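You operate a simulated robot arm through the tools that you are given. There is no shell and no other tool.

Carry out the task below with a simulated two-armed robot. There is one attempt and no reset: what you move stays moved.

## Task
Take the cap off the antifreeze bottle and lay it down on the top of the yellow table. Put the 16 bar gauge from the shelf of the tall frame on the top of the white table and the 4 bar gauge on the green blind. Take the blue cup and put it on the top of the white table. Put the primer bottle on the top of the light box. Put the block marked "1" from the top of the red bench on the blue blind and the block labelled "3" on the top of the black table. Press the red relief button three times. Take the grey pad from the top of the low table and put it on the middle right shelf of the green shelving. Put the M16 brown carton from the top of the red bench in the red scrap tray and the M24 brown carton on the blue card. Pull the adapter drawer open. The order is free. Set down upright: primer bottle, brown carton.

The check looks at the end state, three seconds after you hand in, the way a careful person would. Anything else that was tipped, shoved, dropped, spilled or broken makes it a failure. Lids that push on must go on centred and level and be pressed home; caps that screw on are set level and turned clockwise until they are tight.

## Robot
Two 7-joint arms with two-finger parallel grippers on one trunk, on a base that drives. Base frame: it is fixed to the floor where the robot stands at the start and does not move with it; the origin is under the middle of the robot, x ahead of it, y to its left, z up; the surface under the hand at the start is at about z = 850. Lengths are in mm, angles in rad, forces in N, time in s.
The left shoulder is at the start at [20, 170, 1253], the right one opposite. With the tool pointing down near the work surface each hand reaches from about 100 to 660 mm from the robot's upright axis, wherever it stands, measured 20 degrees to its own side. Places, roughly: adapter drawer [-1000, -15900, 300]; antifreeze bottle [500, 0, 1000]; block [-1250, -3750, 750]; blue blind (10x10x1 cm) [-1100, -3600, 900]; blue card [-1500, -4000, 750]; blue cup (5x5x4 cm) [5300, 3400, 900]; brown carton [-1250, -3750, 1000]; gauge [5250, 3750, 1000]; green blind (10x10x1 cm) [5300, 3300, 800]; grey pad (15x6x5 cm) [-2600, -14200, 600]; middle right shelf of the green shelving [-5100, -13700, 800]; primer bottle [-750, -3750, 1000]; red relief button [-5600, -11000, 900]; red scrap tray (19x14 cm) [-1600, -1240, 860]; top of the black table [-1600, -1200, 800]; top of the light box (18x15 cm) [-5100, -2520, 860]; top of the white table [3100, 1100, 800]. Payload 3.8 kg a hand.
Tool frame (each hand has its own): the origin (TCP) lies between the finger pads and is the grasp point; the fingertips stand 30 mm ahead of it; z points along the fingers, y is the line along which they close. Largest opening 110 mm; finger width 20, thickness 10; the body of the gripper, 48 by 112 mm, starts 55 mm behind the TCP.
Orientation is told as [roll, pitch, yaw] about the base's x, y, z axes, in that order, counted from this pose: with the fingers straight down and closing along the base's y, the tool's x points along the base's -x, its y along +y and its z along -z.

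## Interface
- The arms move only by the tool send_rows. It takes "left_targets", "right_targets" or both (then of equal length, played together; a hand with none holds still); each is one flat list of numbers, 7 for each row, row after row: the turn, a rotation vector about the tool's x, y, z in rad, then the shift along the tool's x, y, z in mm, then the opening, from 0 (shut) to 1 (fully open). In form: [ax, ay, az, dx, dy, dz, gripper, ax, ay, az, dx, dy, dz, gripper, ...]. A call has 1 to 20 rows; each row shifts and turns the commanded pose from where the row before left it, along the tool's axes as they then stand. Rows are played at 5 a second. More than 50 mm and 0.15 rad between two rows, or a gripper value outside its range, and nothing of the call is played. A pose out of reach is approached as far as the arm can. The call stops where the force on the tool passes 40 N (or 10 N more than at its start, if that is more) or the arm is blocked; 0.2 s more then pass. The fingers move at their own pace (about 72 mm/s each) and stop on an object; they squeeze with about 25 N. The grip force told is the motor's: it shows also when the fingers shut on nothing. Time passes only in rows, and 0.2 s behind the last, so rows that do not move let the fingers close. It gives the time, the measured TCP pose, the force on the tool (base axes), the opening and the grip force at its end, in the units of the frame above (readings bear some noise), with the torque about the TCP (base axes, N m) and any sound that the robot's microphone picked up.
- Cameras (640 x 400 px; columns grow to the right, rows downward): "scene" is now at [109.3, 1.1, 1400.7]; the picture's right is [-0.01, -1.00, 0.00], its down [-0.60, 0.01, -0.80] and it looks along [0.80, -0.01, -0.60] (base axes); focal length 265 px, centre (320, 200). "left" rides on the left gripper at [72, -17, -103] in its tool frame; the picture's right is [0.23, 0.97, 0.00], its down [-0.76, 0.18, -0.62] and it looks along [-0.61, 0.14, 0.78] (tool axes); focal length 222 px, centre (320, 200). "right" rides on the right gripper at [72, 17, -103] in its tool frame; the picture's right is [-0.23, 0.97, 0.00], its down [-0.76, -0.18, -0.62] and it looks along [-0.61, -0.14, 0.78] (tool axes); focal length 222 px, centre (320, 200). There is no depth. A picture from a camera that has moved, and an enlarged one, comes with that camera's place and axes in the base frame and with its lens.
- grab_frame(camera): a new picture of that camera. No time passes.
- move_column(by): slides the trunk up (or, below 0, down) by that many mm; the arms and the scene camera ride with it, the base frame stays. It gives what a move gives, with no picture.
- drive_base(legs): drives the robot by 1 to 6 legs, each [ahead, turn to the left] in mm and rad, along the robot's own axes; the way and the turn of a leg run together, so that a leg with both is an arc; at most 1500 mm and 3.142 rad a leg. The arms and the cameras ride along, it lands a little off, and it stops where it bumps. It gives what a move gives.
- aim_head(pan, tilt): turns the head with the scene camera to pan (to the left, within 1.396 rad either way) and tilt (down, from -0.506 to 1.204), counted from straight ahead of the robot. It gives what a move gives.
- inspect(camera, box): a new picture of the part [left, top, right, bottom] of that camera's present view, enlarged. No time passes.
- sign_off(): hands the job in; it is judged then, once.

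Places have to be worked out from the pictures, the camera data and where the tool is seen. Open the grippers and draw the arms clear of the work before you hand the job in, unless the task says otherwise.

The tools are called as name(argument=value, ...) on one line, values as JSON. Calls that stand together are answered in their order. send_rows: Moves the arms, as the interface text tells. Its arguments: {"type":"object","properties":{"left_targets":{"type":"array","items":{"type":"number"}},"right_targets":{"type":"array","items":{"type":"number"}}},"required":[]} The other tools are called the same way: move_column (by) slides the trunk up or down; drive_base (legs) drives the base; aim_head (pan, tilt) turns the head that bears the scene camera; grab_frame (camera) takes a picture; inspect (camera, box) takes an enlarged picture of a part of a camera's view; sign_off () hands the job in.

At the start:

```text
time_s: 0.0
left_eef_pos: [470.7, 211.0, 1235.4]
left_ee_rot: [0.0, 0.001, 0.0]
left_force: [0.9, 0.6, 0.4]
left_ft_torque: [-0.02, -0.02, 0.0]
left_finger_gap: 109.9
left_grip_force: 0.0
right_eef_pos: [407.2, -111.9, 1224.8]
right_ee_rot: [0.0, 0.001, 0.0]
right_force: [0.6, 0.0, 0.0]
right_ft_torque: [-0.02, 0.02, -0.01]
right_finger_gap: 110.1
right_grip_force: 0.0
trunk travel left (down, up): [-350.0, 220.0]
robot x, y, heading: [0.0, -2.2, 0.0]
head pan, tilt: [-0.01, 0.649]
```

scene: 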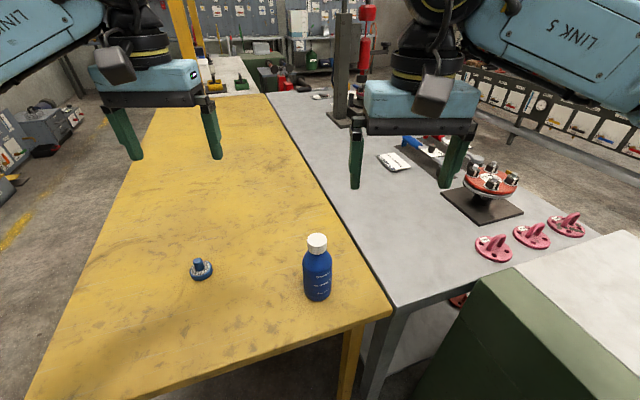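
right: 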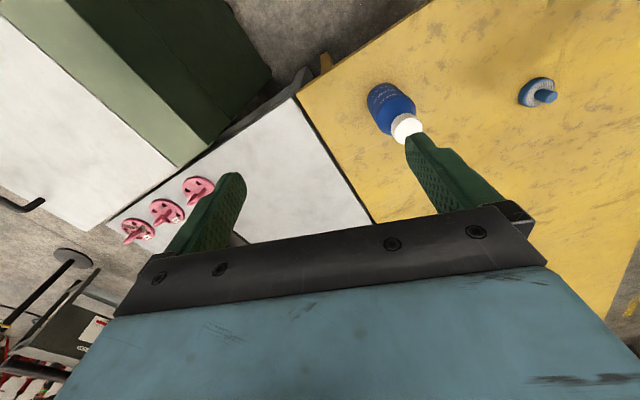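
left: 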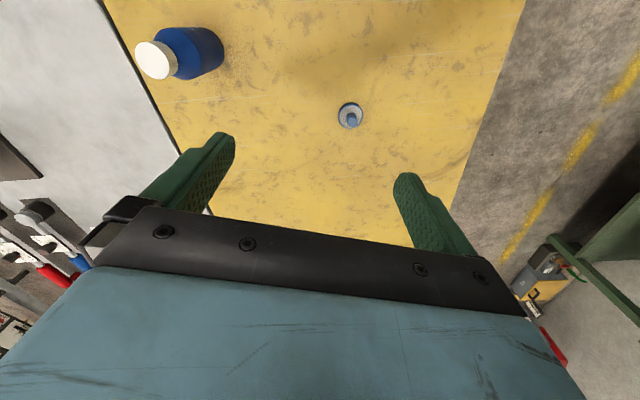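

I start by looking closely at the antifreeze bottle and the surroundings.

inspect(camera="scene", box=[260, 210, 380, 320])

inspect(camera="scene", box=[160, 0, 480, 200])

inspect(camera="right", box=[320, 60, 480, 160])

```text
3.64 times, centred on (320, 265) of scene
camera zoom: at [109.3, 1.1, 1400.7], right [-0.01, -1.0, 0.0], down [-0.6, 0.01, -0.8], along [0.8, -0.01, -0.6], focal length 965 px, centre (320, -36)
```

zoom: 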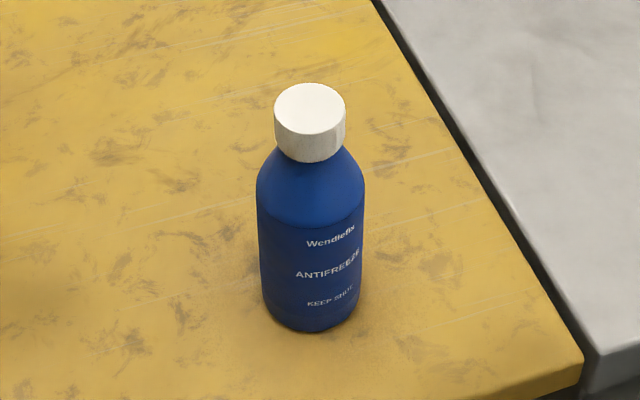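

```text
2.00 times, centred on (320, 100) of scene
camera zoom: at [109.3, 1.1, 1400.7], right [-0.01, -1.0, 0.0], down [-0.6, 0.01, -0.8], along [0.8, -0.01, -0.6], focal length 531 px, centre (320, 400)
```

zoom: 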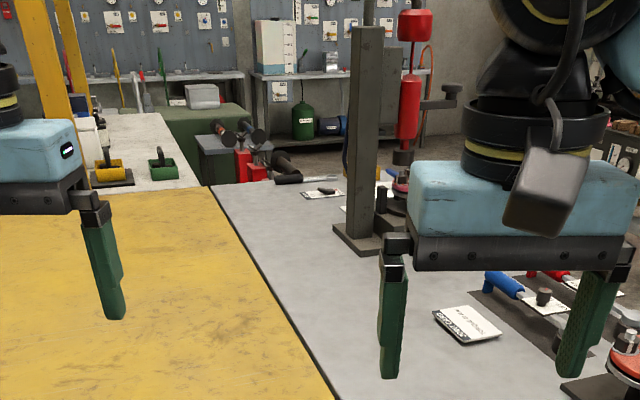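

```text
4.00 times, centred on (400, 110) of right
camera zoom: at [335.1, -93.8, 1327.3], right [0.23, 0.97, 0.0], down [0.76, -0.18, 0.62], along [0.61, -0.14, -0.78], focal length 888 px, centre (0, 560)
```

zoom: 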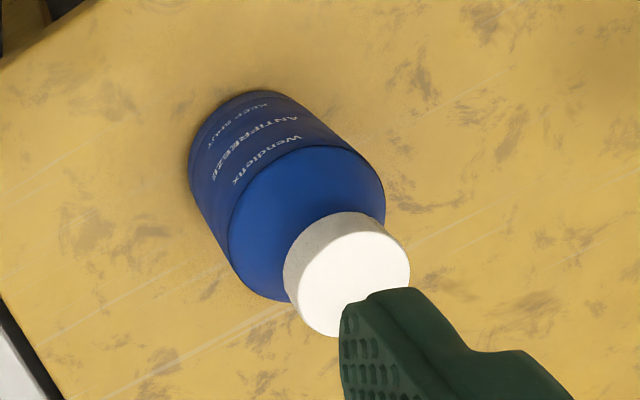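

The bottle stands at about [485, 3], 66 mm wide with straight sides up to z≈943, and the cap is 40 mm across at z≈990–1013. I turn the left hand so it points forward, right and down, so that it can hold the bottle body.

send_rows(left_targets=[0, 0, 0.131, 0, 0, 0, 1, 0, 0, 0.131, 0, 0, 0, 1, 0, 0, 0.131, 0, 0, 0, 1, 0, 0, 0.131, 0, 0, 0, 1, 0, 0, 0.131, 0, 0, 0, 1, 0, 0, 0.13, 0, 0, 0, 1, 0, -0.149, 0, 0, 0, 0, 1, 0, -0.149, 0, 0, 0, 0, 1, 0, -0.149, 0, 0, 0, 0, 1, 0, -0.149, 0, 0, 0, 0, 1, 0, -0.149, 0, 0, 0, 0, 1, 0, -0.149, 0, 0, 0, 0, 1, 0, 0, 0, 0, 0, 0, 1])

```text
time_s: 2.8
left_eef_pos: [470.1, 209.3, 1235.7]
left_ee_rot: [0.0, -0.896, -0.788]
left_force: [0.1, 0.6, -0.9]
left_ft_torque: [-0.03, 0.0, -0.02]
left_finger_gap: 110.1
left_grip_force: 0.1
right_eef_pos: [407.4, -112.1, 1223.8]
right_ee_rot: [-0.001, 0.0, -0.001]
right_force: [-0.4, -0.2, 0.0]
right_ft_torque: [-0.05, 0.03, 0.01]
right_finger_gap: 110.3
right_grip_force: 0.1
trunk travel left (down, up): [-350.0, 220.0]
robot x, y, heading: [4.5, 0.8, 0.001]
head pan, tilt: [-0.01, 0.649]
```

The orientation came out as planned. Now I move the left hand to a standoff behind the bottle.

send_rows(left_targets=[0, 0, 0, 23.2, -19.3, 25.5, 1, 0, 0, 0, 23.2, -19.3, 25.5, 1, 0, 0, 0, 23.2, -19.3, 25.5, 1, 0, 0, 0, 23.2, -19.3, 25.5, 1, 0, 0, 0, 23.2, -19.3, 25.5, 1, 0, 0, 0, 23.2, -19.3, 25.5, 1, 0, 0, 0, 23.2, -19.3, 25.5, 1, 0, 0, 0, 0, 0, 0, 1])

grab_frame(camera="left")

grab_frame(camera="scene")

```text
time_s: 4.6
left_eef_pos: [403.1, 86.6, 997.6]
left_ee_rot: [0.0, -0.895, -0.783]
left_force: [-0.5, 0.4, -0.1]
left_ft_torque: [0.03, 0.02, 0.0]
left_finger_gap: 110.0
left_grip_force: 0.1
right_eef_pos: [407.4, -112.1, 1225.5]
right_ee_rot: [0.0, 0.0, 0.0]
right_force: [0.2, -0.6, 0.7]
right_ft_torque: [0.01, 0.01, 0.03]
right_finger_gap: 109.9
right_grip_force: 0.2
trunk travel left (down, up): [-350.0, 220.0]
robot x, y, heading: [0.8, 3.5, 0.001]
head pan, tilt: [-0.01, 0.649]
```

```text
taken
camera left: at [302.6, 163.4, 1006.3], right [0.59, 0.79, -0.18], down [0.12, 0.13, 0.98], along [0.8, -0.6, -0.02], focal length 222 px, centre (320, 200)
```

left: 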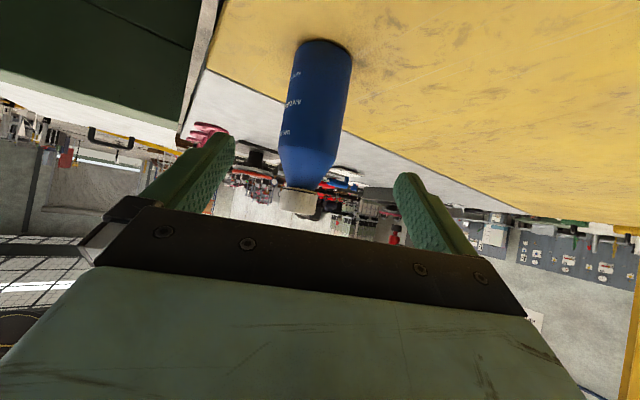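

```text
taken
camera scene: at [109.3, 1.3, 1400.7], right [-0.01, -1.0, 0.0], down [-0.6, 0.01, -0.8], along [0.8, -0.01, -0.6], focal length 265 px, centre (320, 200)
```

scene: 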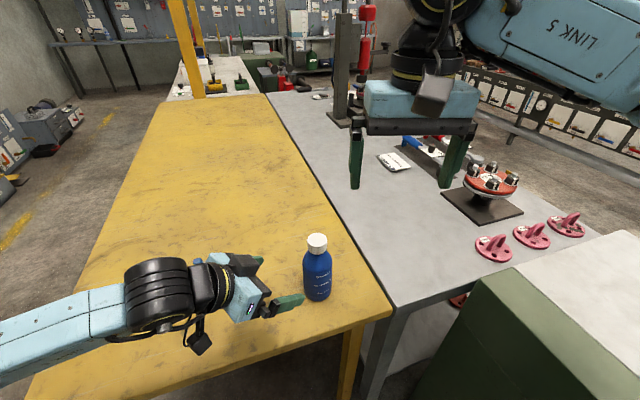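

The bottle lies right on the hand's line (x≈487 at y≈3). I advance 150 mm along the tool and close.

send_rows(left_targets=[0, 0, 0, 0, 0, 30, 1, 0, 0, 0, 0, 0, 30, 1, 0, 0, 0, 0, 0, 30, 1, 0, 0, 0, 0, 0, 30, 1, 0, 0, 0, 0, 0, 30, 1, 0, 0, 0, 0, 0, 0, 1])

grab_frame(camera="left")

grab_frame(camera="scene")

```text
time_s: 6.0
left_eef_pos: [483.3, 4.6, 903.4]
left_ee_rot: [-0.002, -0.895, -0.786]
left_force: [-1.9, 2.4, 5.0]
left_ft_torque: [-0.07, -0.04, -0.02]
left_finger_gap: 109.9
left_grip_force: 0.1
right_eef_pos: [405.9, -110.6, 1225.6]
right_ee_rot: [-0.001, 0.0, -0.001]
right_force: [0.0, 0.1, -0.3]
right_ft_torque: [-0.02, -0.02, -0.03]
right_finger_gap: 110.2
right_grip_force: 0.1
trunk travel left (down, up): [-350.0, 220.0]
robot x, y, heading: [0.2, 2.9, -0.006]
head pan, tilt: [-0.01, 0.649]
```

```text
taken
camera left: at [383.7, 81.4, 911.8], right [0.59, 0.79, -0.18], down [0.12, 0.13, 0.98], along [0.8, -0.6, -0.02], focal length 222 px, centre (320, 200)
```

left: 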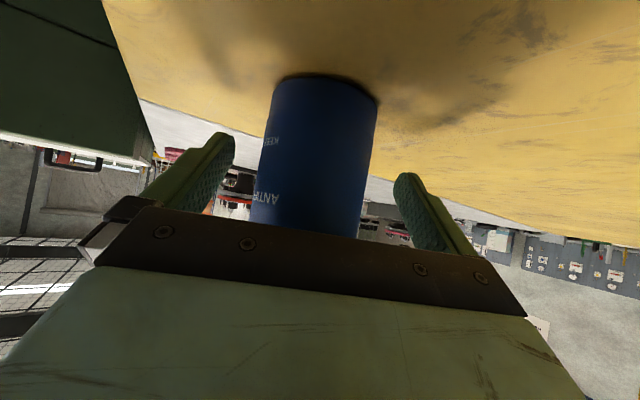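

```text
taken
camera scene: at [108.8, 1.5, 1400.8], right [-0.01, -1.0, 0.0], down [-0.6, 0.01, -0.8], along [0.8, -0.01, -0.6], focal length 265 px, centre (320, 200)
```

scene: 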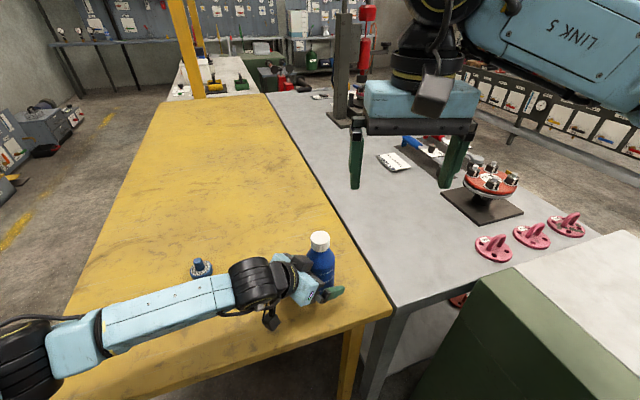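

There's a slight 5 N force against the palm, so the bottle shoulder probably touches it. I back off 10 mm and look.

send_rows(left_targets=[0, 0, 0, 0, 0, -10, 1, 0, 0, 0, 0, 0, 0, 1, 0, 0, 0, 0, 0, 0, 1])

inspect(camera="scene", box=[260, 210, 380, 320])

inspect(camera="right", box=[320, 60, 480, 160])

```text
time_s: 6.8
left_eef_pos: [478.1, 11.6, 909.2]
left_ee_rot: [0.001, -0.893, -0.783]
left_force: [-0.2, 0.3, 0.5]
left_ft_torque: [0.03, 0.02, -0.02]
left_finger_gap: 109.7
left_grip_force: 0.2
right_eef_pos: [405.0, -109.7, 1225.0]
right_ee_rot: [-0.001, 0.001, 0.001]
right_force: [0.1, -0.8, -0.4]
right_ft_torque: [0.01, 0.01, 0.0]
right_finger_gap: 109.8
right_grip_force: 0.1
trunk travel left (down, up): [-350.0, 220.0]
robot x, y, heading: [-1.5, 2.4, -0.002]
head pan, tilt: [-0.01, 0.649]
```

```text
3.64 times, centred on (320, 265) of scene
camera zoom: at [109.2, 1.2, 1400.7], right [-0.01, -1.0, 0.0], down [-0.6, 0.01, -0.8], along [0.8, -0.01, -0.6], focal length 965 px, centre (320, -36)
```

zoom: 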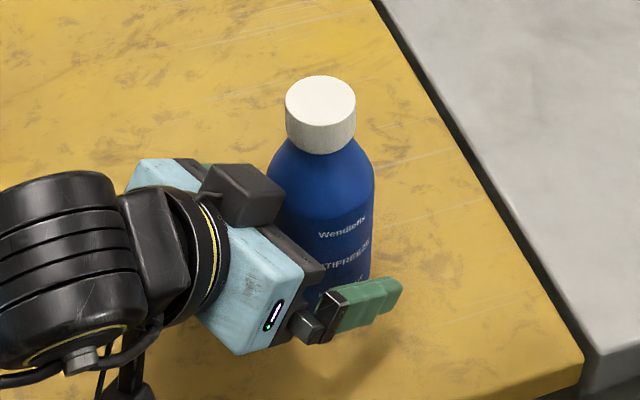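

```text
4.00 times, centred on (400, 110) of right
camera zoom: at [335.0, -93.6, 1327.4], right [0.23, 0.97, 0.0], down [0.76, -0.18, 0.62], along [0.61, -0.14, -0.78], focal length 888 px, centre (0, 560)
```

zoom: 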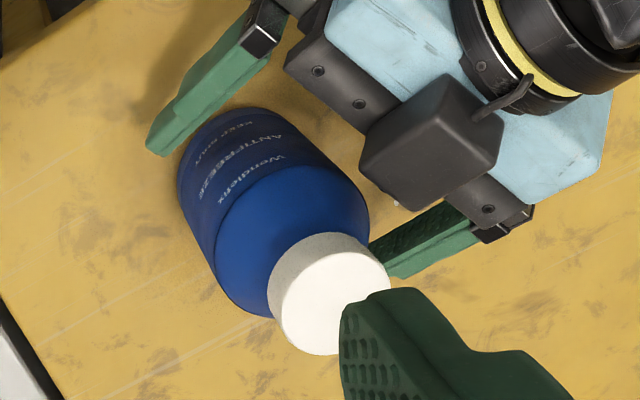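

The bottle was nudged only a few mm and stands upright, still within the fingers. I close the left hand on it.

send_rows(left_targets=[0, 0, 0, 0, 0, 0, 0.7, 0, 0, 0, 0, 0, 0, 0.6, 0, 0, 0, 0, 0, 0, 0.5, 0, 0, 0, 0, 0, 0, 0.4, 0, 0, 0, 0, 0, 0, 0.3, 0, 0, 0, 0, 0, 0, 0.3])

inspect(camera="scene", box=[260, 210, 380, 320])

inspect(camera="right", box=[320, 60, 480, 160])

```text
time_s: 8.2
left_eef_pos: [478.4, 9.6, 908.1]
left_ee_rot: [-0.002, -0.893, -0.783]
left_force: [-0.7, -1.3, 0.1]
left_ft_torque: [-0.17, 0.08, -0.06]
left_finger_gap: 62.0
left_grip_force: 24.5
right_eef_pos: [406.8, -112.1, 1225.5]
right_ee_rot: [0.002, 0.001, 0.0]
right_force: [0.9, 0.1, -1.1]
right_ft_torque: [0.01, -0.04, 0.02]
right_finger_gap: 110.3
right_grip_force: 0.0
trunk travel left (down, up): [-350.0, 220.0]
robot x, y, heading: [1.5, -1.0, 0.005]
head pan, tilt: [-0.01, 0.649]
```

```text
3.64 times, centred on (320, 265) of scene
camera zoom: at [109.2, 1.0, 1400.7], right [-0.01, -1.0, 0.0], down [-0.6, 0.01, -0.8], along [0.8, -0.01, -0.6], focal length 965 px, centre (320, -36)
```

zoom: 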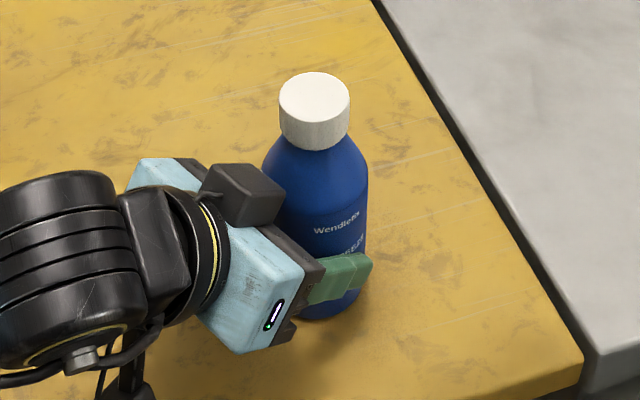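

```text
4.00 times, centred on (400, 110) of right
camera zoom: at [334.9, -93.8, 1327.4], right [0.23, 0.97, 0.0], down [0.76, -0.18, 0.62], along [0.61, -0.14, -0.78], focal length 888 px, centre (0, 560)
```

zoom: 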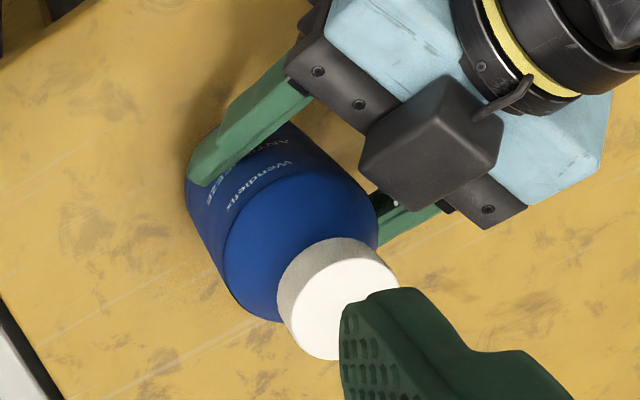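

The left hand holds the bottle (62 mm). Its cap centre is now at about [491, -1]. I bring the right hand above it, yawed −1.2 rad so it has room to turn counterclockwise.

send_rows(right_targets=[0, 0, 0.15, 0, 0, 0, 1, 0, 0, 0.15, 0, 0, 0, 1, 0, 0, 0.15, 0, 0, 0, 1, 0, 0, 0.15, 0, 0, 0, 1, 0, 0, 0.15, 0, 0, 0, 1, 0, 0, 0.15, 0, 0, 0, 1, 0, 0, 0.15, 0, 0, 0, 1, 0, 0, 0.15, 0, 0, 0, 0.6, 0, 0, 0, 14.6, 23.7, 25, 0.6, 0, 0, 0, 14.6, 23.7, 25, 0.6, 0, 0, 0, 14.6, 23.7, 25, 0.6, 0, 0, 0, 14.6, 23.7, 25, 0.6, 0, 0, 0, 14.7, 23.7, 25, 0.6, 0, 0, 0, 0, 0, 0, 0.6])

grab_frame(camera="right")

inspect(camera="scene", box=[220, 130, 420, 320])

```text
time_s: 11.2
left_eef_pos: [477.8, 10.8, 908.6]
left_ee_rot: [0.0, -0.897, -0.784]
left_force: [-1.6, 0.4, 3.9]
left_ft_torque: [-0.24, 0.1, 0.0]
left_finger_gap: 61.9
left_grip_force: 25.2
right_eef_pos: [492.0, -0.2, 1097.8]
right_ee_rot: [0.001, -0.001, -1.201]
right_force: [0.5, 0.1, -0.3]
right_ft_torque: [0.0, -0.02, 0.0]
right_finger_gap: 66.1
right_grip_force: 0.1
trunk travel left (down, up): [-350.0, 220.0]
robot x, y, heading: [0.8, 2.6, 0.004]
head pan, tilt: [-0.01, 0.649]
```

```text
taken
camera right: at [481.4, 74.4, 1201.3], right [0.99, 0.14, 0.0], down [0.11, -0.77, 0.62], along [0.09, -0.62, -0.78], focal length 222 px, centre (320, 200)
```

right: 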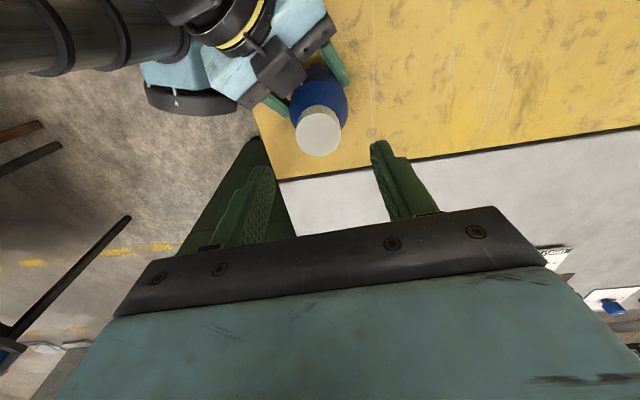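

```text
2.11 times, centred on (320, 225) of scene
camera zoom: at [108.9, 0.9, 1400.8], right [-0.01, -1.0, 0.0], down [-0.6, 0.01, -0.8], along [0.8, -0.01, -0.6], focal length 559 px, centre (320, 147)
```

zoom: 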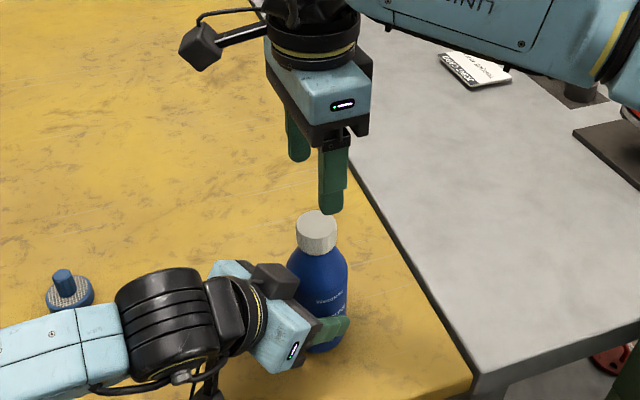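

The right camera confirms the cap at [491.6, −1]. I descend to z≈1016 and grip the cap.

send_rows(right_targets=[0, 0, 0, 0, 0, 30, 0.6, 0, 0, 0, 0, 0, 30, 0.6, 0, 0, 0, 0, 0, 21, 0.6, 0, 0, 0, 0, 0, 0, 0.6])

grab_frame(camera="right")

inspect(camera="scene", box=[220, 130, 420, 320])

```text
time_s: 12.2
left_eef_pos: [477.2, 10.5, 909.3]
left_ee_rot: [0.0, -0.896, -0.783]
left_force: [-1.1, 0.1, 3.0]
left_ft_torque: [-0.18, 0.15, -0.04]
left_finger_gap: 62.1
left_grip_force: 25.4
right_eef_pos: [490.2, -1.5, 1018.3]
right_ee_rot: [-0.001, 0.001, -1.2]
right_force: [0.7, -0.2, 0.1]
right_ft_torque: [-0.01, 0.02, 0.0]
right_finger_gap: 66.1
right_grip_force: 0.1
trunk travel left (down, up): [-350.0, 220.0]
robot x, y, heading: [-2.7, -0.6, -0.003]
head pan, tilt: [-0.01, 0.649]
```

```text
taken
camera right: at [480.9, 73.8, 1120.3], right [0.99, 0.14, 0.0], down [0.11, -0.77, 0.62], along [0.09, -0.62, -0.78], focal length 222 px, centre (320, 200)
```

right: 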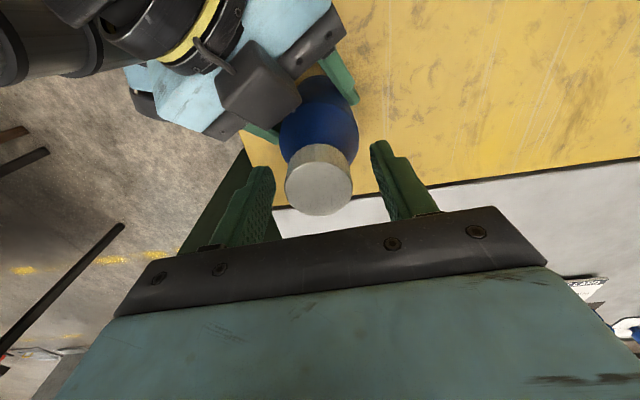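

```text
2.11 times, centred on (320, 225) of scene
camera zoom: at [108.9, 1.2, 1400.8], right [-0.01, -1.0, 0.0], down [-0.6, 0.01, -0.8], along [0.8, -0.01, -0.6], focal length 559 px, centre (320, 147)
```

zoom: 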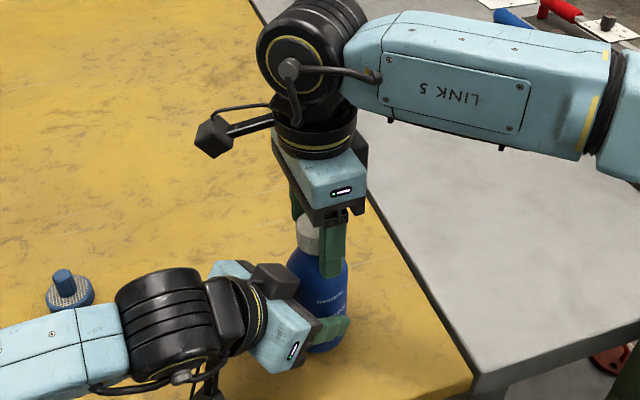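

The cap sits between the pads with no contact force. I close the right hand and then twist counterclockwise.

send_rows(right_targets=[0, 0, 0, 0, 0, 0, 0.4, 0, 0, 0, 0, 0, 0, 0.2, 0, 0, 0, 0, 0, 0, 0.15, 0, 0, 0, 0, 0, 0, 0.15])

send_rows(right_targets=[0, 0, -0.1, 0, 0, 0, 0.15, 0, 0, -0.1, 0, 0, 0, 0.15, 0, 0, -0.1, 0, 0, 0, 0.15, 0, 0, -0.1, 0, 0, 0, 0.15, 0, 0, 0, 0, 0, 0, 0.15])

grab_frame(camera="right")

```text
time_s: 13.2
left_eef_pos: [478.2, 9.9, 909.6]
left_ee_rot: [0.0, -0.895, -0.784]
left_force: [4.2, 1.0, 2.5]
left_ft_torque: [-0.41, 0.45, 0.01]
left_finger_gap: 62.2
left_grip_force: 25.1
right_eef_pos: [491.2, -1.4, 1017.5]
right_ee_rot: [0.0, 0.0, -1.2]
right_force: [-5.5, -1.7, -0.7]
right_ft_torque: [-0.04, 0.1, 0.01]
right_finger_gap: 37.0
right_grip_force: 25.4
trunk travel left (down, up): [-350.0, 220.0]
robot x, y, heading: [-3.6, 0.6, 0.003]
head pan, tilt: [-0.01, 0.649]
```

```text
time_s: 14.4
left_eef_pos: [478.1, 9.9, 909.3]
left_ee_rot: [0.0, -0.893, -0.786]
left_force: [2.2, 4.8, 3.0]
left_ft_torque: [-0.28, -0.17, 0.11]
left_finger_gap: 61.9
left_grip_force: 24.8
right_eef_pos: [489.9, -0.4, 1018.2]
right_ee_rot: [-0.001, 0.001, -0.797]
right_force: [-1.2, -3.3, -1.3]
right_ft_torque: [-0.07, 0.02, 0.02]
right_finger_gap: 36.7
right_grip_force: 24.8
trunk travel left (down, up): [-350.0, 220.0]
robot x, y, heading: [4.3, 2.6, 0.003]
head pan, tilt: [-0.01, 0.649]
```

```text
taken
camera right: at [452.8, 63.7, 1121.2], right [0.86, 0.52, 0.0], down [0.4, -0.67, 0.62], along [0.32, -0.53, -0.78], focal length 222 px, centre (320, 200)
```

right: 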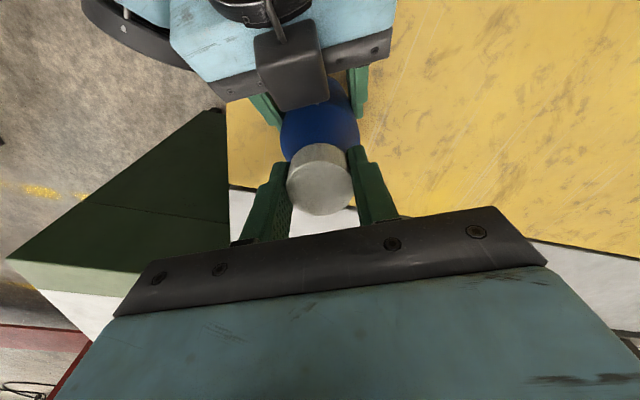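

The cap turns with little torque. I carry on counterclockwise to about yaw +1.2.

send_rows(right_targets=[0, 0, -0.14, 0, 0, 0, 0.15, 0, 0, -0.14, 0, 0, 0, 0.15, 0, 0, -0.14, 0, 0, 0, 0.15, 0, 0, -0.14, 0, 0, 0, 0.15, 0, 0, -0.14, 0, 0, 0, 0.15, 0, 0, -0.14, 0, 0, 0, 0.15, 0, 0, -0.14, 0, 0, 0, 0.15, 0, 0, -0.14, 0, 0, 0, 0.15, 0, 0, -0.14, 0, 0, 0, 0.15, 0, 0, -0.14, 0, 0, 0, 0.15, 0, 0, -0.14, 0, 0, 0, 0.15, 0, 0, -0.14, 0, 0, 0, 0.15, 0, 0, -0.14, 0, 0, 0, 0.15, 0, 0, -0.14, 0, 0, 0, 0.15, 0, 0, 0, 0, 0, 0, 0.15])

grab_frame(camera="right")

inspect(camera="scene", box=[220, 130, 420, 320])

```text
time_s: 17.6
left_eef_pos: [477.8, 11.0, 908.8]
left_ee_rot: [0.001, -0.894, -0.785]
left_force: [3.8, 10.9, 2.1]
left_ft_torque: [-0.46, -0.13, 0.07]
left_finger_gap: 62.2
left_grip_force: 24.8
right_eef_pos: [490.7, -1.0, 1018.6]
right_ee_rot: [0.001, -0.001, 1.022]
right_force: [-1.4, -8.8, 4.1]
right_ft_torque: [-0.2, 0.04, -0.02]
right_finger_gap: 36.9
right_grip_force: 25.3
right hand out of reach, approached as far as the arm can: row 14
trunk travel left (down, up): [-350.0, 220.0]
robot x, y, heading: [-0.6, -4.6, -0.004]
head pan, tilt: [-0.01, 0.649]
```

```text
taken
camera right: at [438.8, -53.0, 1121.4], right [-0.71, 0.7, 0.0], down [0.55, 0.56, 0.62], along [0.44, 0.44, -0.78], focal length 222 px, centre (320, 200)
```

right: 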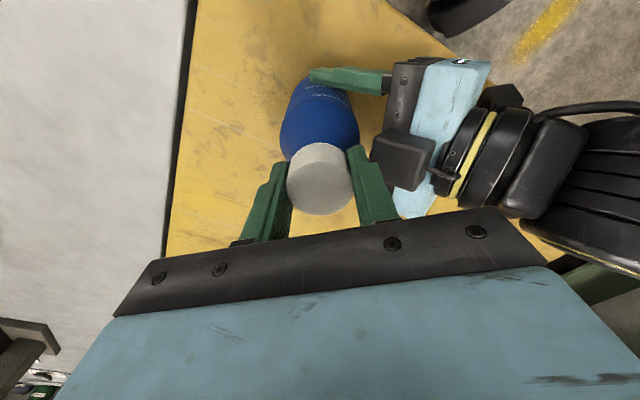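

```text
2.11 times, centred on (320, 225) of scene
camera zoom: at [109.1, 1.2, 1400.7], right [-0.01, -1.0, 0.0], down [-0.6, 0.01, -0.8], along [0.8, -0.01, -0.6], focal length 559 px, centre (320, 147)
```

zoom: 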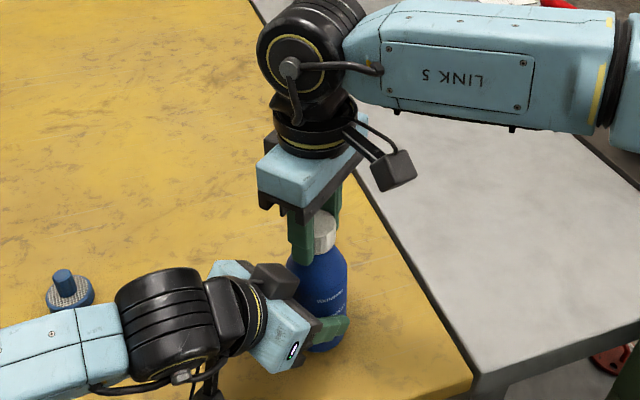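

The wrist limit is near yaw +1.02. I open, lift clear, wind back clockwise to regrip for another turn.

send_rows(right_targets=[0, 0, 0, 0, 0, 0, 0.6, 0, 0, 0, 0, 0, 0, 0.6, 0, 0, 0, 0, 0, -20, 0.6, 0, 0, 0.15, 0, 0, -15, 0.6, 0, 0, 0.15, 0, 0, 0, 0.6, 0, 0, 0.15, 0, 0, 0, 0.6, 0, 0, 0.15, 0, 0, 0, 0.6, 0, 0, 0.15, 0, 0, 0, 0.6, 0, 0, 0.15, 0, 0, 0, 0.6, 0, 0, 0.15, 0, 0, 0, 0.6, 0, 0, 0.15, 0, 0, 0, 0.6, 0, 0, 0.15, 0, 0, 0, 0.6, 0, 0, 0.15, 0, 0, 0, 0.6, 0, 0, 0.15, 0, 0, 0, 0.6, 0, 0, 0.15, 0, 0, 0, 0.6])

send_rows(right_targets=[0, 0, 0.15, 0, 0, 0, 0.6, 0, 0, 0.15, 0, 0, 0, 0.6, 0, 0, 0.15, 0, 0, 0, 0.6, 0, 0, 0.15, 0, 0, 0, 0.6, 0, 0, 0.15, 0, 0, 0, 0.6, 0, 0, 0.15, 0, 0, 0, 0.6, 0, 0, 0.15, 0, 0, 0, 0.6, 0, 0, 0.15, 0, 0, 0, 0.6, 0, 0, 0.15, 0, 0, 0, 0.6, 0, 0, 0.15, 0, 0, 0, 0.6, 0, 0, 0, 0, 0, 0, 0.6])

grab_frame(camera="right")

inspect(camera="scene", box=[220, 130, 420, 320])

```text
time_s: 20.8
left_eef_pos: [478.4, 9.5, 909.4]
left_ee_rot: [-0.002, -0.895, -0.783]
left_force: [-0.5, -0.4, -0.8]
left_ft_torque: [0.04, 0.12, -0.01]
left_finger_gap: 62.0
left_grip_force: 24.9
right_eef_pos: [491.4, -0.3, 1054.4]
right_ee_rot: [0.0, 0.0, -0.782]
right_force: [0.0, 0.1, -0.2]
right_ft_torque: [0.04, -0.01, 0.03]
right_finger_gap: 66.1
right_grip_force: 0.0
trunk travel left (down, up): [-350.0, 220.0]
robot x, y, heading: [1.8, 3.5, 0.002]
head pan, tilt: [-0.01, 0.649]
```

```text
time_s: 23.2
left_eef_pos: [479.2, 10.7, 909.6]
left_ee_rot: [-0.001, -0.894, -0.783]
left_force: [0.0, -0.7, -0.1]
left_ft_torque: [0.06, 0.08, -0.01]
left_finger_gap: 61.8
left_grip_force: 25.0
right_eef_pos: [491.6, 0.7, 1052.3]
right_ee_rot: [0.0, 0.0, -2.282]
right_force: [-0.5, 0.6, 0.2]
right_ft_torque: [-0.01, -0.02, -0.01]
right_finger_gap: 66.1
right_grip_force: 0.1
trunk travel left (down, up): [-350.0, 220.0]
robot x, y, heading: [0.3, 2.0, 0.0]
head pan, tilt: [-0.01, 0.649]
```

```text
taken
camera right: at [552.1, 44.2, 1155.8], right [0.59, -0.81, 0.0], down [-0.63, -0.46, 0.62], along [-0.5, -0.37, -0.78], focal length 222 px, centre (320, 200)
```

right: 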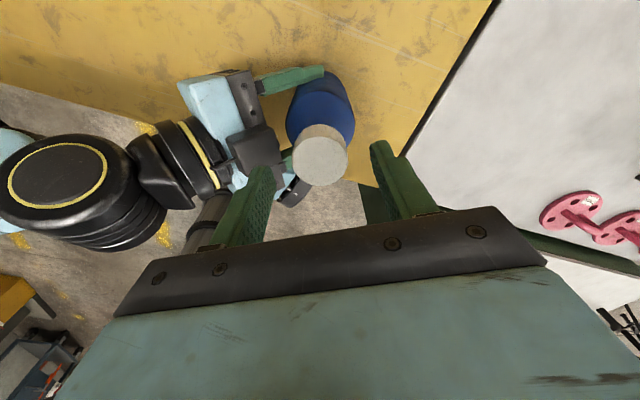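

```text
2.11 times, centred on (320, 225) of scene
camera zoom: at [109.5, 1.1, 1400.7], right [-0.01, -1.0, 0.0], down [-0.6, 0.01, -0.8], along [0.8, -0.01, -0.6], focal length 559 px, centre (320, 147)
```

zoom: 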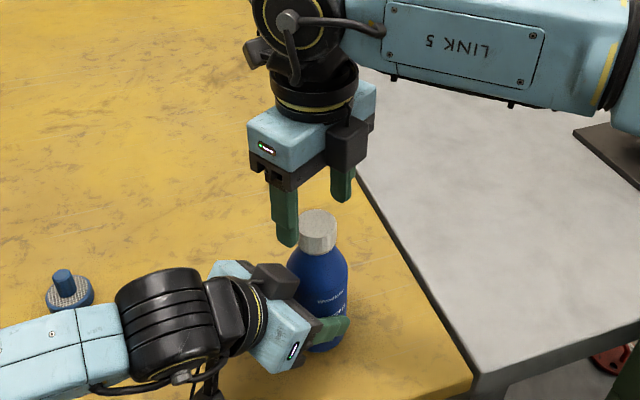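

I descend with a narrower opening (to clear the box on the left gripper), grip again and twist ~3.2 rad.

send_rows(right_targets=[0, 0, 0, 0, 0, 0, 0.46, 0, 0, 0, 0, 0, 17, 0.46, 0, 0, 0, 0, 0, 17, 0.46, 0, 0, 0, 0, 0, 0, 0.46, 0, 0, 0, 0, 0, 0, 0.2, 0, 0, 0, 0, 0, 0, 0.15, 0, 0, 0, 0, 0, 0, 0.15])

send_rows(right_targets=[0, 0, -0.145, 0, 0, 0, 0.15, 0, 0, -0.145, 0, 0, 0, 0.15, 0, 0, -0.145, 0, 0, 0, 0.15, 0, 0, -0.145, 0, 0, 0, 0.15, 0, 0, -0.145, 0, 0, 0, 0.15, 0, 0, -0.145, 0, 0, 0, 0.15, 0, 0, -0.145, 0, 0, 0, 0.15, 0, 0, -0.145, 0, 0, 0, 0.15, 0, 0, -0.145, 0, 0, 0, 0.15, 0, 0, -0.145, 0, 0, 0, 0.15, 0, 0, -0.145, 0, 0, 0, 0.15])

send_rows(right_targets=[0, 0, -0.145, 0, 0, 0, 0.15, 0, 0, -0.145, 0, 0, 0, 0.15, 0, 0, -0.145, 0, 0, 0, 0.15, 0, 0, -0.145, 0, 0, 0, 0.15, 0, 0, -0.145, 0, 0, 0, 0.15, 0, 0, -0.145, 0, 0, 0, 0.15, 0, 0, -0.145, 0, 0, 0, 0.15, 0, 0, -0.145, 0, 0, 0, 0.15, 0, 0, -0.145, 0, 0, 0, 0.15, 0, 0, -0.145, 0, 0, 0, 0.15, 0, 0, -0.145, 0, 0, 0, 0.15])

inspect(camera="scene", box=[220, 130, 420, 320])

```text
time_s: 24.8
left_eef_pos: [478.6, 11.1, 908.5]
left_ee_rot: [-0.002, -0.894, -0.785]
left_force: [-0.2, 0.3, -0.4]
left_ft_torque: [0.24, 0.13, -0.02]
left_finger_gap: 61.7
left_grip_force: 25.2
right_eef_pos: [491.4, 1.0, 1020.9]
right_ee_rot: [0.0, 0.001, -2.278]
right_force: [1.6, 0.8, -0.1]
right_ft_torque: [-0.08, -0.17, -0.03]
right_finger_gap: 35.7
right_grip_force: 25.5
trunk travel left (down, up): [-350.0, 220.0]
robot x, y, heading: [-1.8, 0.1, -0.0]
head pan, tilt: [-0.01, 0.649]
```

```text
time_s: 27.2
left_eef_pos: [478.8, 10.5, 908.3]
left_ee_rot: [-0.002, -0.893, -0.783]
left_force: [10.6, -5.2, -2.4]
left_ft_torque: [-0.01, 0.7, -0.06]
left_finger_gap: 61.7
left_grip_force: 25.1
right_eef_pos: [490.0, 1.0, 1019.7]
right_ee_rot: [-0.001, 0.0, -0.68]
right_force: [-10.1, 2.3, 8.7]
right_ft_torque: [0.08, 0.33, -0.02]
right_finger_gap: 35.5
right_grip_force: 25.3
trunk travel left (down, up): [-350.0, 220.0]
robot x, y, heading: [2.0, 0.3, 0.001]
head pan, tilt: [-0.01, 0.649]
```

```text
time_s: 29.6
left_eef_pos: [478.9, 10.5, 911.3]
left_ee_rot: [-0.001, -0.896, -0.786]
left_force: [-1.4, -1.4, 2.4]
left_ft_torque: [-0.12, -0.08, -0.08]
left_finger_gap: 61.4
left_grip_force: 24.7
right_eef_pos: [490.2, -0.6, 1018.6]
right_ee_rot: [0.001, 0.0, 0.914]
right_force: [-0.1, -1.5, -0.3]
right_ft_torque: [-0.02, -0.02, -0.02]
right_finger_gap: 36.6
right_grip_force: 25.0
trunk travel left (down, up): [-350.0, 220.0]
robot x, y, heading: [1.6, 0.1, 0.002]
head pan, tilt: [-0.01, 0.649]
```

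```text
2.11 times, centred on (320, 225) of scene
camera zoom: at [109.1, 0.9, 1400.7], right [-0.01, -1.0, 0.0], down [-0.6, 0.01, -0.8], along [0.8, -0.01, -0.6], focal length 559 px, centre (320, 147)
```

zoom: 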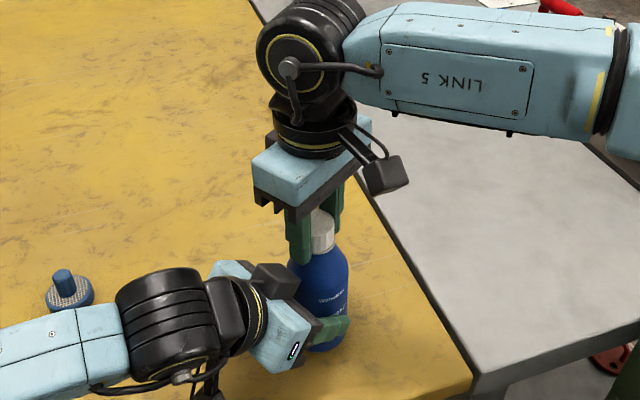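

Forces have dropped to near zero, so the cap may be free. I try a slow lift of 15 mm.

send_rows(right_targets=[0, 0, 0, 0, 0, -4, 0.15, 0, 0, 0, 0, 0, -4, 0.15, 0, 0, 0, 0, 0, -4, 0.15, 0, 0, 0, 0, 0, -3, 0.15])

inspect(camera="scene", box=[220, 130, 420, 320])

grab_frame(camera="right")

```text
time_s: 30.6
left_eef_pos: [478.0, 11.0, 909.4]
left_ee_rot: [0.0, -0.896, -0.786]
left_force: [-1.1, -1.7, 2.3]
left_ft_torque: [-0.17, -0.13, -0.08]
left_finger_gap: 61.5
left_grip_force: 24.9
right_eef_pos: [489.7, -0.4, 1035.4]
right_ee_rot: [0.002, 0.0, 0.913]
right_force: [-0.2, 0.1, -1.7]
right_ft_torque: [0.0, -0.02, 0.0]
right_finger_gap: 38.5
right_grip_force: 0.4
trunk travel left (down, up): [-350.0, 220.0]
robot x, y, heading: [-0.1, 0.6, 0.0]
head pan, tilt: [-0.01, 0.649]
```

```text
2.11 times, centred on (320, 225) of scene
camera zoom: at [109.0, 0.9, 1400.7], right [-0.01, -1.0, 0.0], down [-0.6, 0.01, -0.8], along [0.8, -0.01, -0.6], focal length 559 px, centre (320, 147)
```

zoom: 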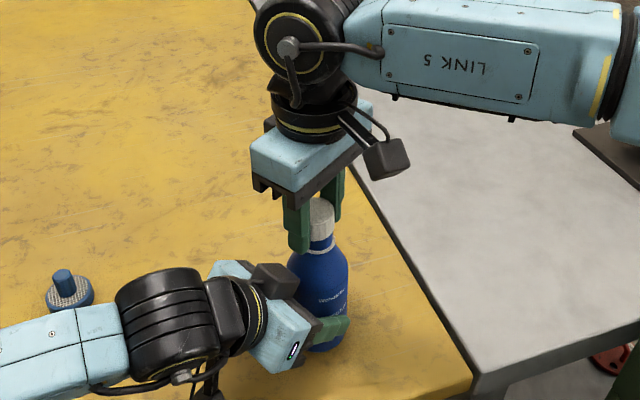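

```text
taken
camera right: at [433.0, -46.7, 1137.3], right [-0.63, 0.78, 0.0], down [0.61, 0.49, 0.62], along [0.48, 0.39, -0.78], focal length 222 px, centre (320, 200)
```

right: 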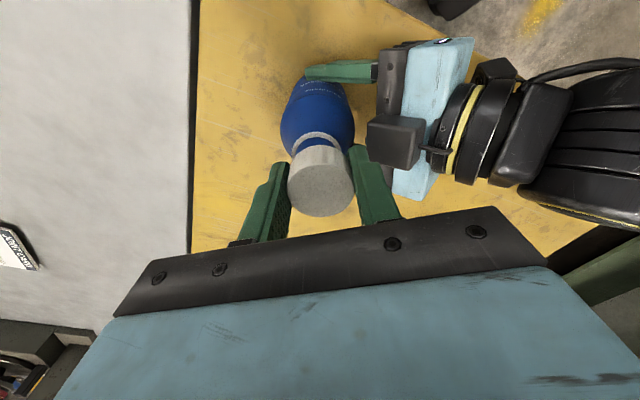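

The cap is rising off the neck; the grip read low for a moment, so I hold still for the fingers to settle.

send_rows(right_targets=[0, 0, 0, 0, 0, 0, 0.1, 0, 0, 0, 0, 0, 0, 0.1, 0, 0, 0, 0, 0, 0, 0.1])

inspect(camera="right", box=[220, 60, 420, 260])

```text
time_s: 31.4
left_eef_pos: [477.8, 11.2, 910.1]
left_ee_rot: [-0.001, -0.896, -0.784]
left_force: [0.1, -1.8, 2.5]
left_ft_torque: [-0.23, -0.22, -0.1]
left_finger_gap: 61.9
left_grip_force: 24.8
right_eef_pos: [490.3, -0.1, 1034.1]
right_ee_rot: [0.001, 0.0, 0.913]
right_force: [0.0, -0.1, 0.5]
right_ft_torque: [0.01, -0.01, -0.03]
right_finger_gap: 36.9
right_grip_force: 25.1
trunk travel left (down, up): [-350.0, 220.0]
robot x, y, heading: [-0.7, -1.8, -0.001]
head pan, tilt: [-0.01, 0.649]
```

```text
2.00 times, centred on (320, 160) of right
camera zoom: at [433.0, -46.7, 1137.4], right [-0.63, 0.78, 0.0], down [0.61, 0.49, 0.62], along [0.48, 0.39, -0.78], focal length 444 px, centre (320, 280)
```

zoom: 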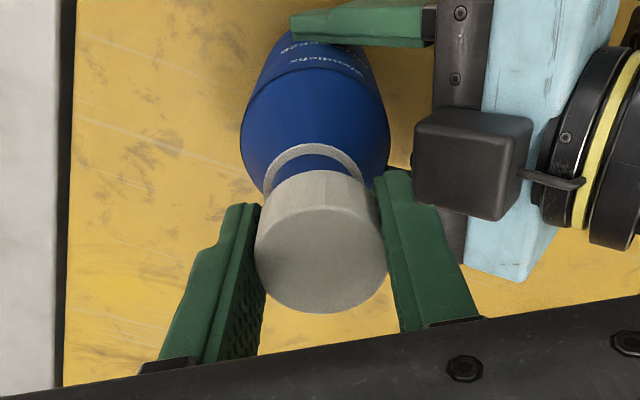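

The cap is free and firmly gripped. I lift it clear and carry it to the yellow table at about [620, −20].

send_rows(right_targets=[0, 0, 0, 0, 0, -28, 0.1, 0, 0, 0, 0, 0, -28, 0.1, 0, 0, 0, 0, 0, -30, 0.1, 0, 0, 0, -21.2, -38.3, 0, 0.1, 0, 0, 0, -21.2, -38.3, 0, 0.1, 0, 0, 0, -21.2, -38.3, 0, 0.1, 0, 0, 0, 0, 0, 40, 0.1, 0, 0, 0, 0, 0, 40, 0.1, 0, 0, 0, 0, 0, 40, 0.1, 0, 0, 0, 0, 0, 40, 0.1, 0, 0, 0, 0, 0, 40, 0.1, 0, 0, 0, 0, 0, 20, 0.1, 0, 0, 0, 0, 0, 0, 0.1])

grab_frame(camera="right")

grab_frame(camera="scene")

```text
time_s: 33.4
left_eef_pos: [478.6, 10.0, 909.0]
left_ee_rot: [-0.002, -0.894, -0.778]
left_force: [-3.5, 1.1, 5.9]
left_ft_torque: [0.0, 0.18, 0.06]
left_finger_gap: 61.8
left_grip_force: 24.7
right_eef_pos: [513.3, -3.1, 1027.5]
right_ee_rot: [0.001, -0.01, 0.915]
right_force: [-2.0, -2.5, 9.2]
right_ft_torque: [-0.06, 0.28, 0.02]
right_finger_gap: 36.8
right_grip_force: 24.8
right hand out of reach, approached as far as the arm can: row 4, 5, 6
trunk travel left (down, up): [-350.0, 220.0]
robot x, y, heading: [-0.2, -0.0, 0.001]
head pan, tilt: [-0.01, 0.649]
stopped in row 9 (right hand): the force on the tool passed its limit at 76 N (the readings are from after the stop); the commanded pose is now the measured one
```

```text
taken
camera right: at [455.8, -50.9, 1128.4], right [-0.63, 0.77, 0.0], down [0.6, 0.49, 0.63], along [0.49, 0.4, -0.78], focal length 222 px, centre (320, 200)
```

right: 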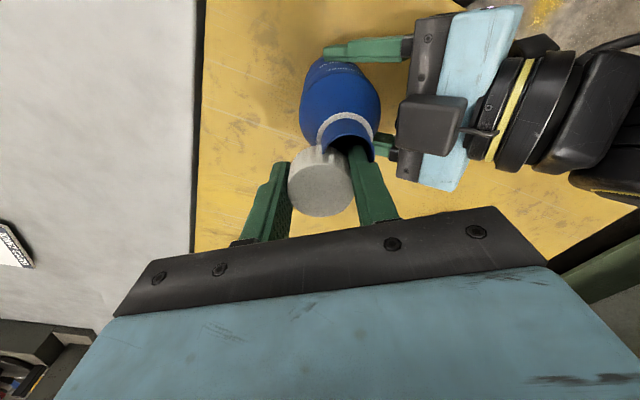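

```text
taken
camera scene: at [108.4, 1.2, 1400.9], right [-0.01, -1.0, 0.0], down [-0.6, 0.01, -0.8], along [0.8, -0.01, -0.6], focal length 265 px, centre (320, 200)
```

scene: 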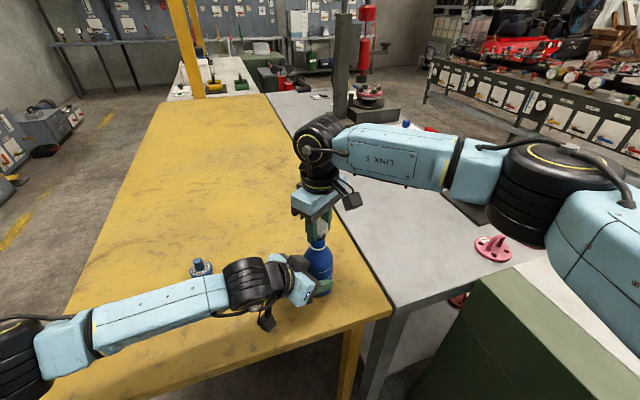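

The hand could not move outward at this yaw and touched the neck; the bottle is still held upright. I lift up, unwind the yaw, and look again.

send_rows(right_targets=[0, 0, 0, 0, 0, -30, 0.1, 0, 0, 0, 0, 0, -30, 0.1, 0, 0, 0, 0, 0, -30, 0.1, 0, 0, 0.14, 0, 0, 0, 0.1, 0, 0, 0.14, 0, 0, 0, 0.1, 0, 0, 0.14, 0, 0, 0, 0.1, 0, 0, 0.14, 0, 0, 0, 0.1, 0, 0, 0.14, 0, 0, 0, 0.1, 0, 0, 0.14, 0, 0, 0, 0.1, 0, 0, 0.14, 0, 0, 0, 0.1, 0, 0, 0, 0, 0, 0, 0.1])

inspect(camera="scene", box=[220, 130, 420, 320])

grab_frame(camera="right")

```text
time_s: 35.8
left_eef_pos: [478.4, 11.3, 909.0]
left_ee_rot: [0.0, -0.893, -0.781]
left_force: [1.6, -3.0, 11.5]
left_ft_torque: [0.03, -0.24, -0.08]
left_finger_gap: 61.6
left_grip_force: 24.8
right_eef_pos: [512.7, -4.6, 1114.6]
right_ee_rot: [0.009, -0.004, -0.067]
right_force: [-0.1, -0.5, 0.0]
right_ft_torque: [0.02, -0.02, -0.01]
right_finger_gap: 37.0
right_grip_force: 24.9
trunk travel left (down, up): [-350.0, 220.0]
robot x, y, heading: [1.4, 0.7, 0.002]
head pan, tilt: [-0.01, 0.649]
```

```text
2.11 times, centred on (320, 225) of scene
camera zoom: at [108.7, 0.6, 1400.8], right [-0.01, -1.0, 0.0], down [-0.6, 0.01, -0.8], along [0.8, -0.01, -0.6], focal length 559 px, centre (320, 147)
```

zoom: 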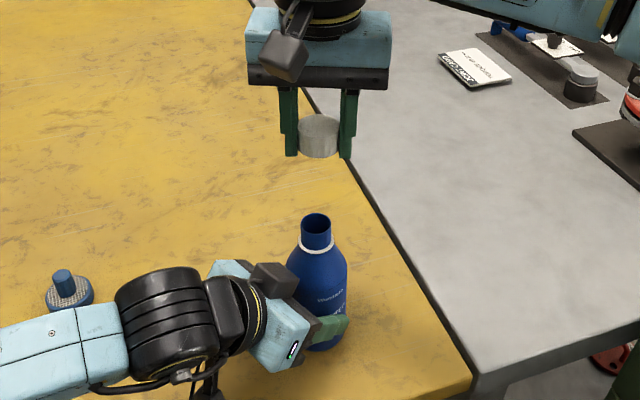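

```text
taken
camera right: at [442.2, 17.0, 1217.5], right [0.29, 0.96, 0.01], down [0.75, -0.24, 0.62], along [0.6, -0.18, -0.78], focal length 222 px, centre (320, 200)
```

right: 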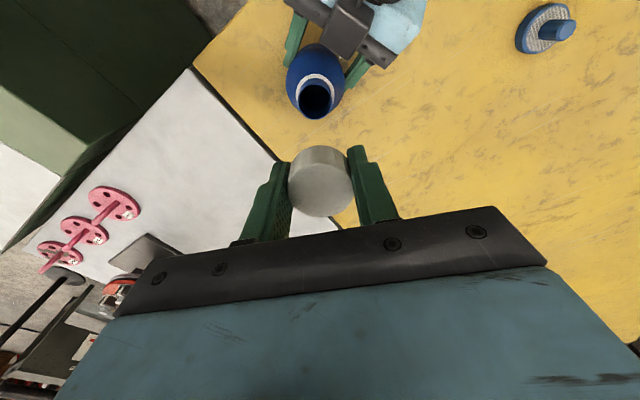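

Cap still gripped, bottle intact and open. I move outward to [620, −20] first and verify before descending.

send_rows(right_targets=[0, 0, 0, -36, -2.6, 0, 0.1, 0, 0, 0, -36, -2.6, 0, 0.1, 0, 0, 0, -36, -2.6, 0, 0.1, 0, 0, 0, 0, 0, 0, 0.1])

```text
time_s: 36.8
left_eef_pos: [478.4, 11.6, 908.6]
left_ee_rot: [-0.001, -0.893, -0.779]
left_force: [-2.9, 2.7, 15.7]
left_ft_torque: [0.0, -0.21, 0.11]
left_finger_gap: 61.7
left_grip_force: 25.2
right_eef_pos: [602.0, -23.7, 1112.9]
right_ee_rot: [0.009, -0.003, -0.065]
right_force: [-0.2, 0.2, -0.7]
right_ft_torque: [-0.02, -0.02, -0.03]
right_finger_gap: 36.8
right_grip_force: 25.3
right hand out of reach, approached as far as the arm can: row 3
trunk travel left (down, up): [-350.0, 220.0]
robot x, y, heading: [0.6, -0.6, 0.0]
head pan, tilt: [-0.01, 0.649]
```

It stopped at x=602, which is far enough from the bottle. I descend to z≈893 here.

send_rows(right_targets=[0, 0, 0, 0, 0, 40, 0.1, 0, 0, 0, 0, 0, 40, 0.1, 0, 0, 0, 0, 0, 40, 0.1, 0, 0, 0, 0, 0, 40, 0.1, 0, 0, 0, 0, 0, 40, 0.1, 0, 0, 0, 0, 0, 20, 0.1, 0, 0, 0, 0, 0, 0, 0.1])

inspect(camera="scene", box=[220, 130, 420, 320])

```text
time_s: 38.4
left_eef_pos: [478.4, 12.2, 908.2]
left_ee_rot: [0.0, -0.894, -0.778]
left_force: [-2.6, 3.9, 6.2]
left_ft_torque: [0.01, 0.51, 0.0]
left_finger_gap: 61.9
left_grip_force: 24.8
right_eef_pos: [582.9, -29.5, 900.7]
right_ee_rot: [0.011, -0.009, -0.067]
right_force: [-1.1, -1.0, 9.7]
right_ft_torque: [0.31, 0.74, 0.17]
right_finger_gap: 37.0
right_grip_force: 25.2
right hand out of reach, approached as far as the arm can: row 3, 4, 5, 6
trunk travel left (down, up): [-350.0, 220.0]
robot x, y, heading: [-0.4, 0.6, -0.001]
head pan, tilt: [-0.01, 0.649]
stopped in row 7 (right hand): the force on the tool passed its limit at 42 N (the readings are from after the stop); the commanded pose is now the measured one
```

```text
2.11 times, centred on (320, 225) of scene
camera zoom: at [107.8, 1.0, 1400.7], right [-0.01, -1.0, 0.0], down [-0.6, 0.01, -0.8], along [0.8, -0.01, -0.6], focal length 559 px, centre (320, 147)
```

zoom: 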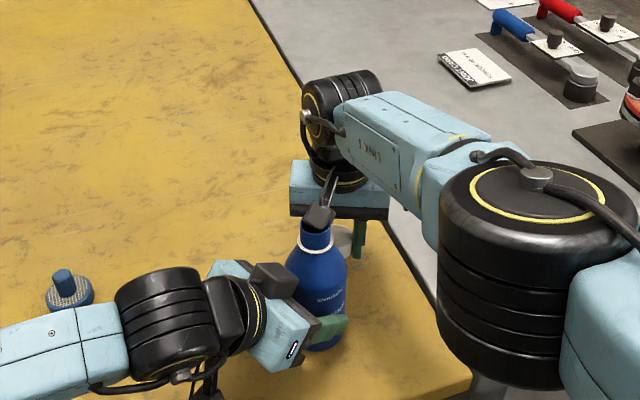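

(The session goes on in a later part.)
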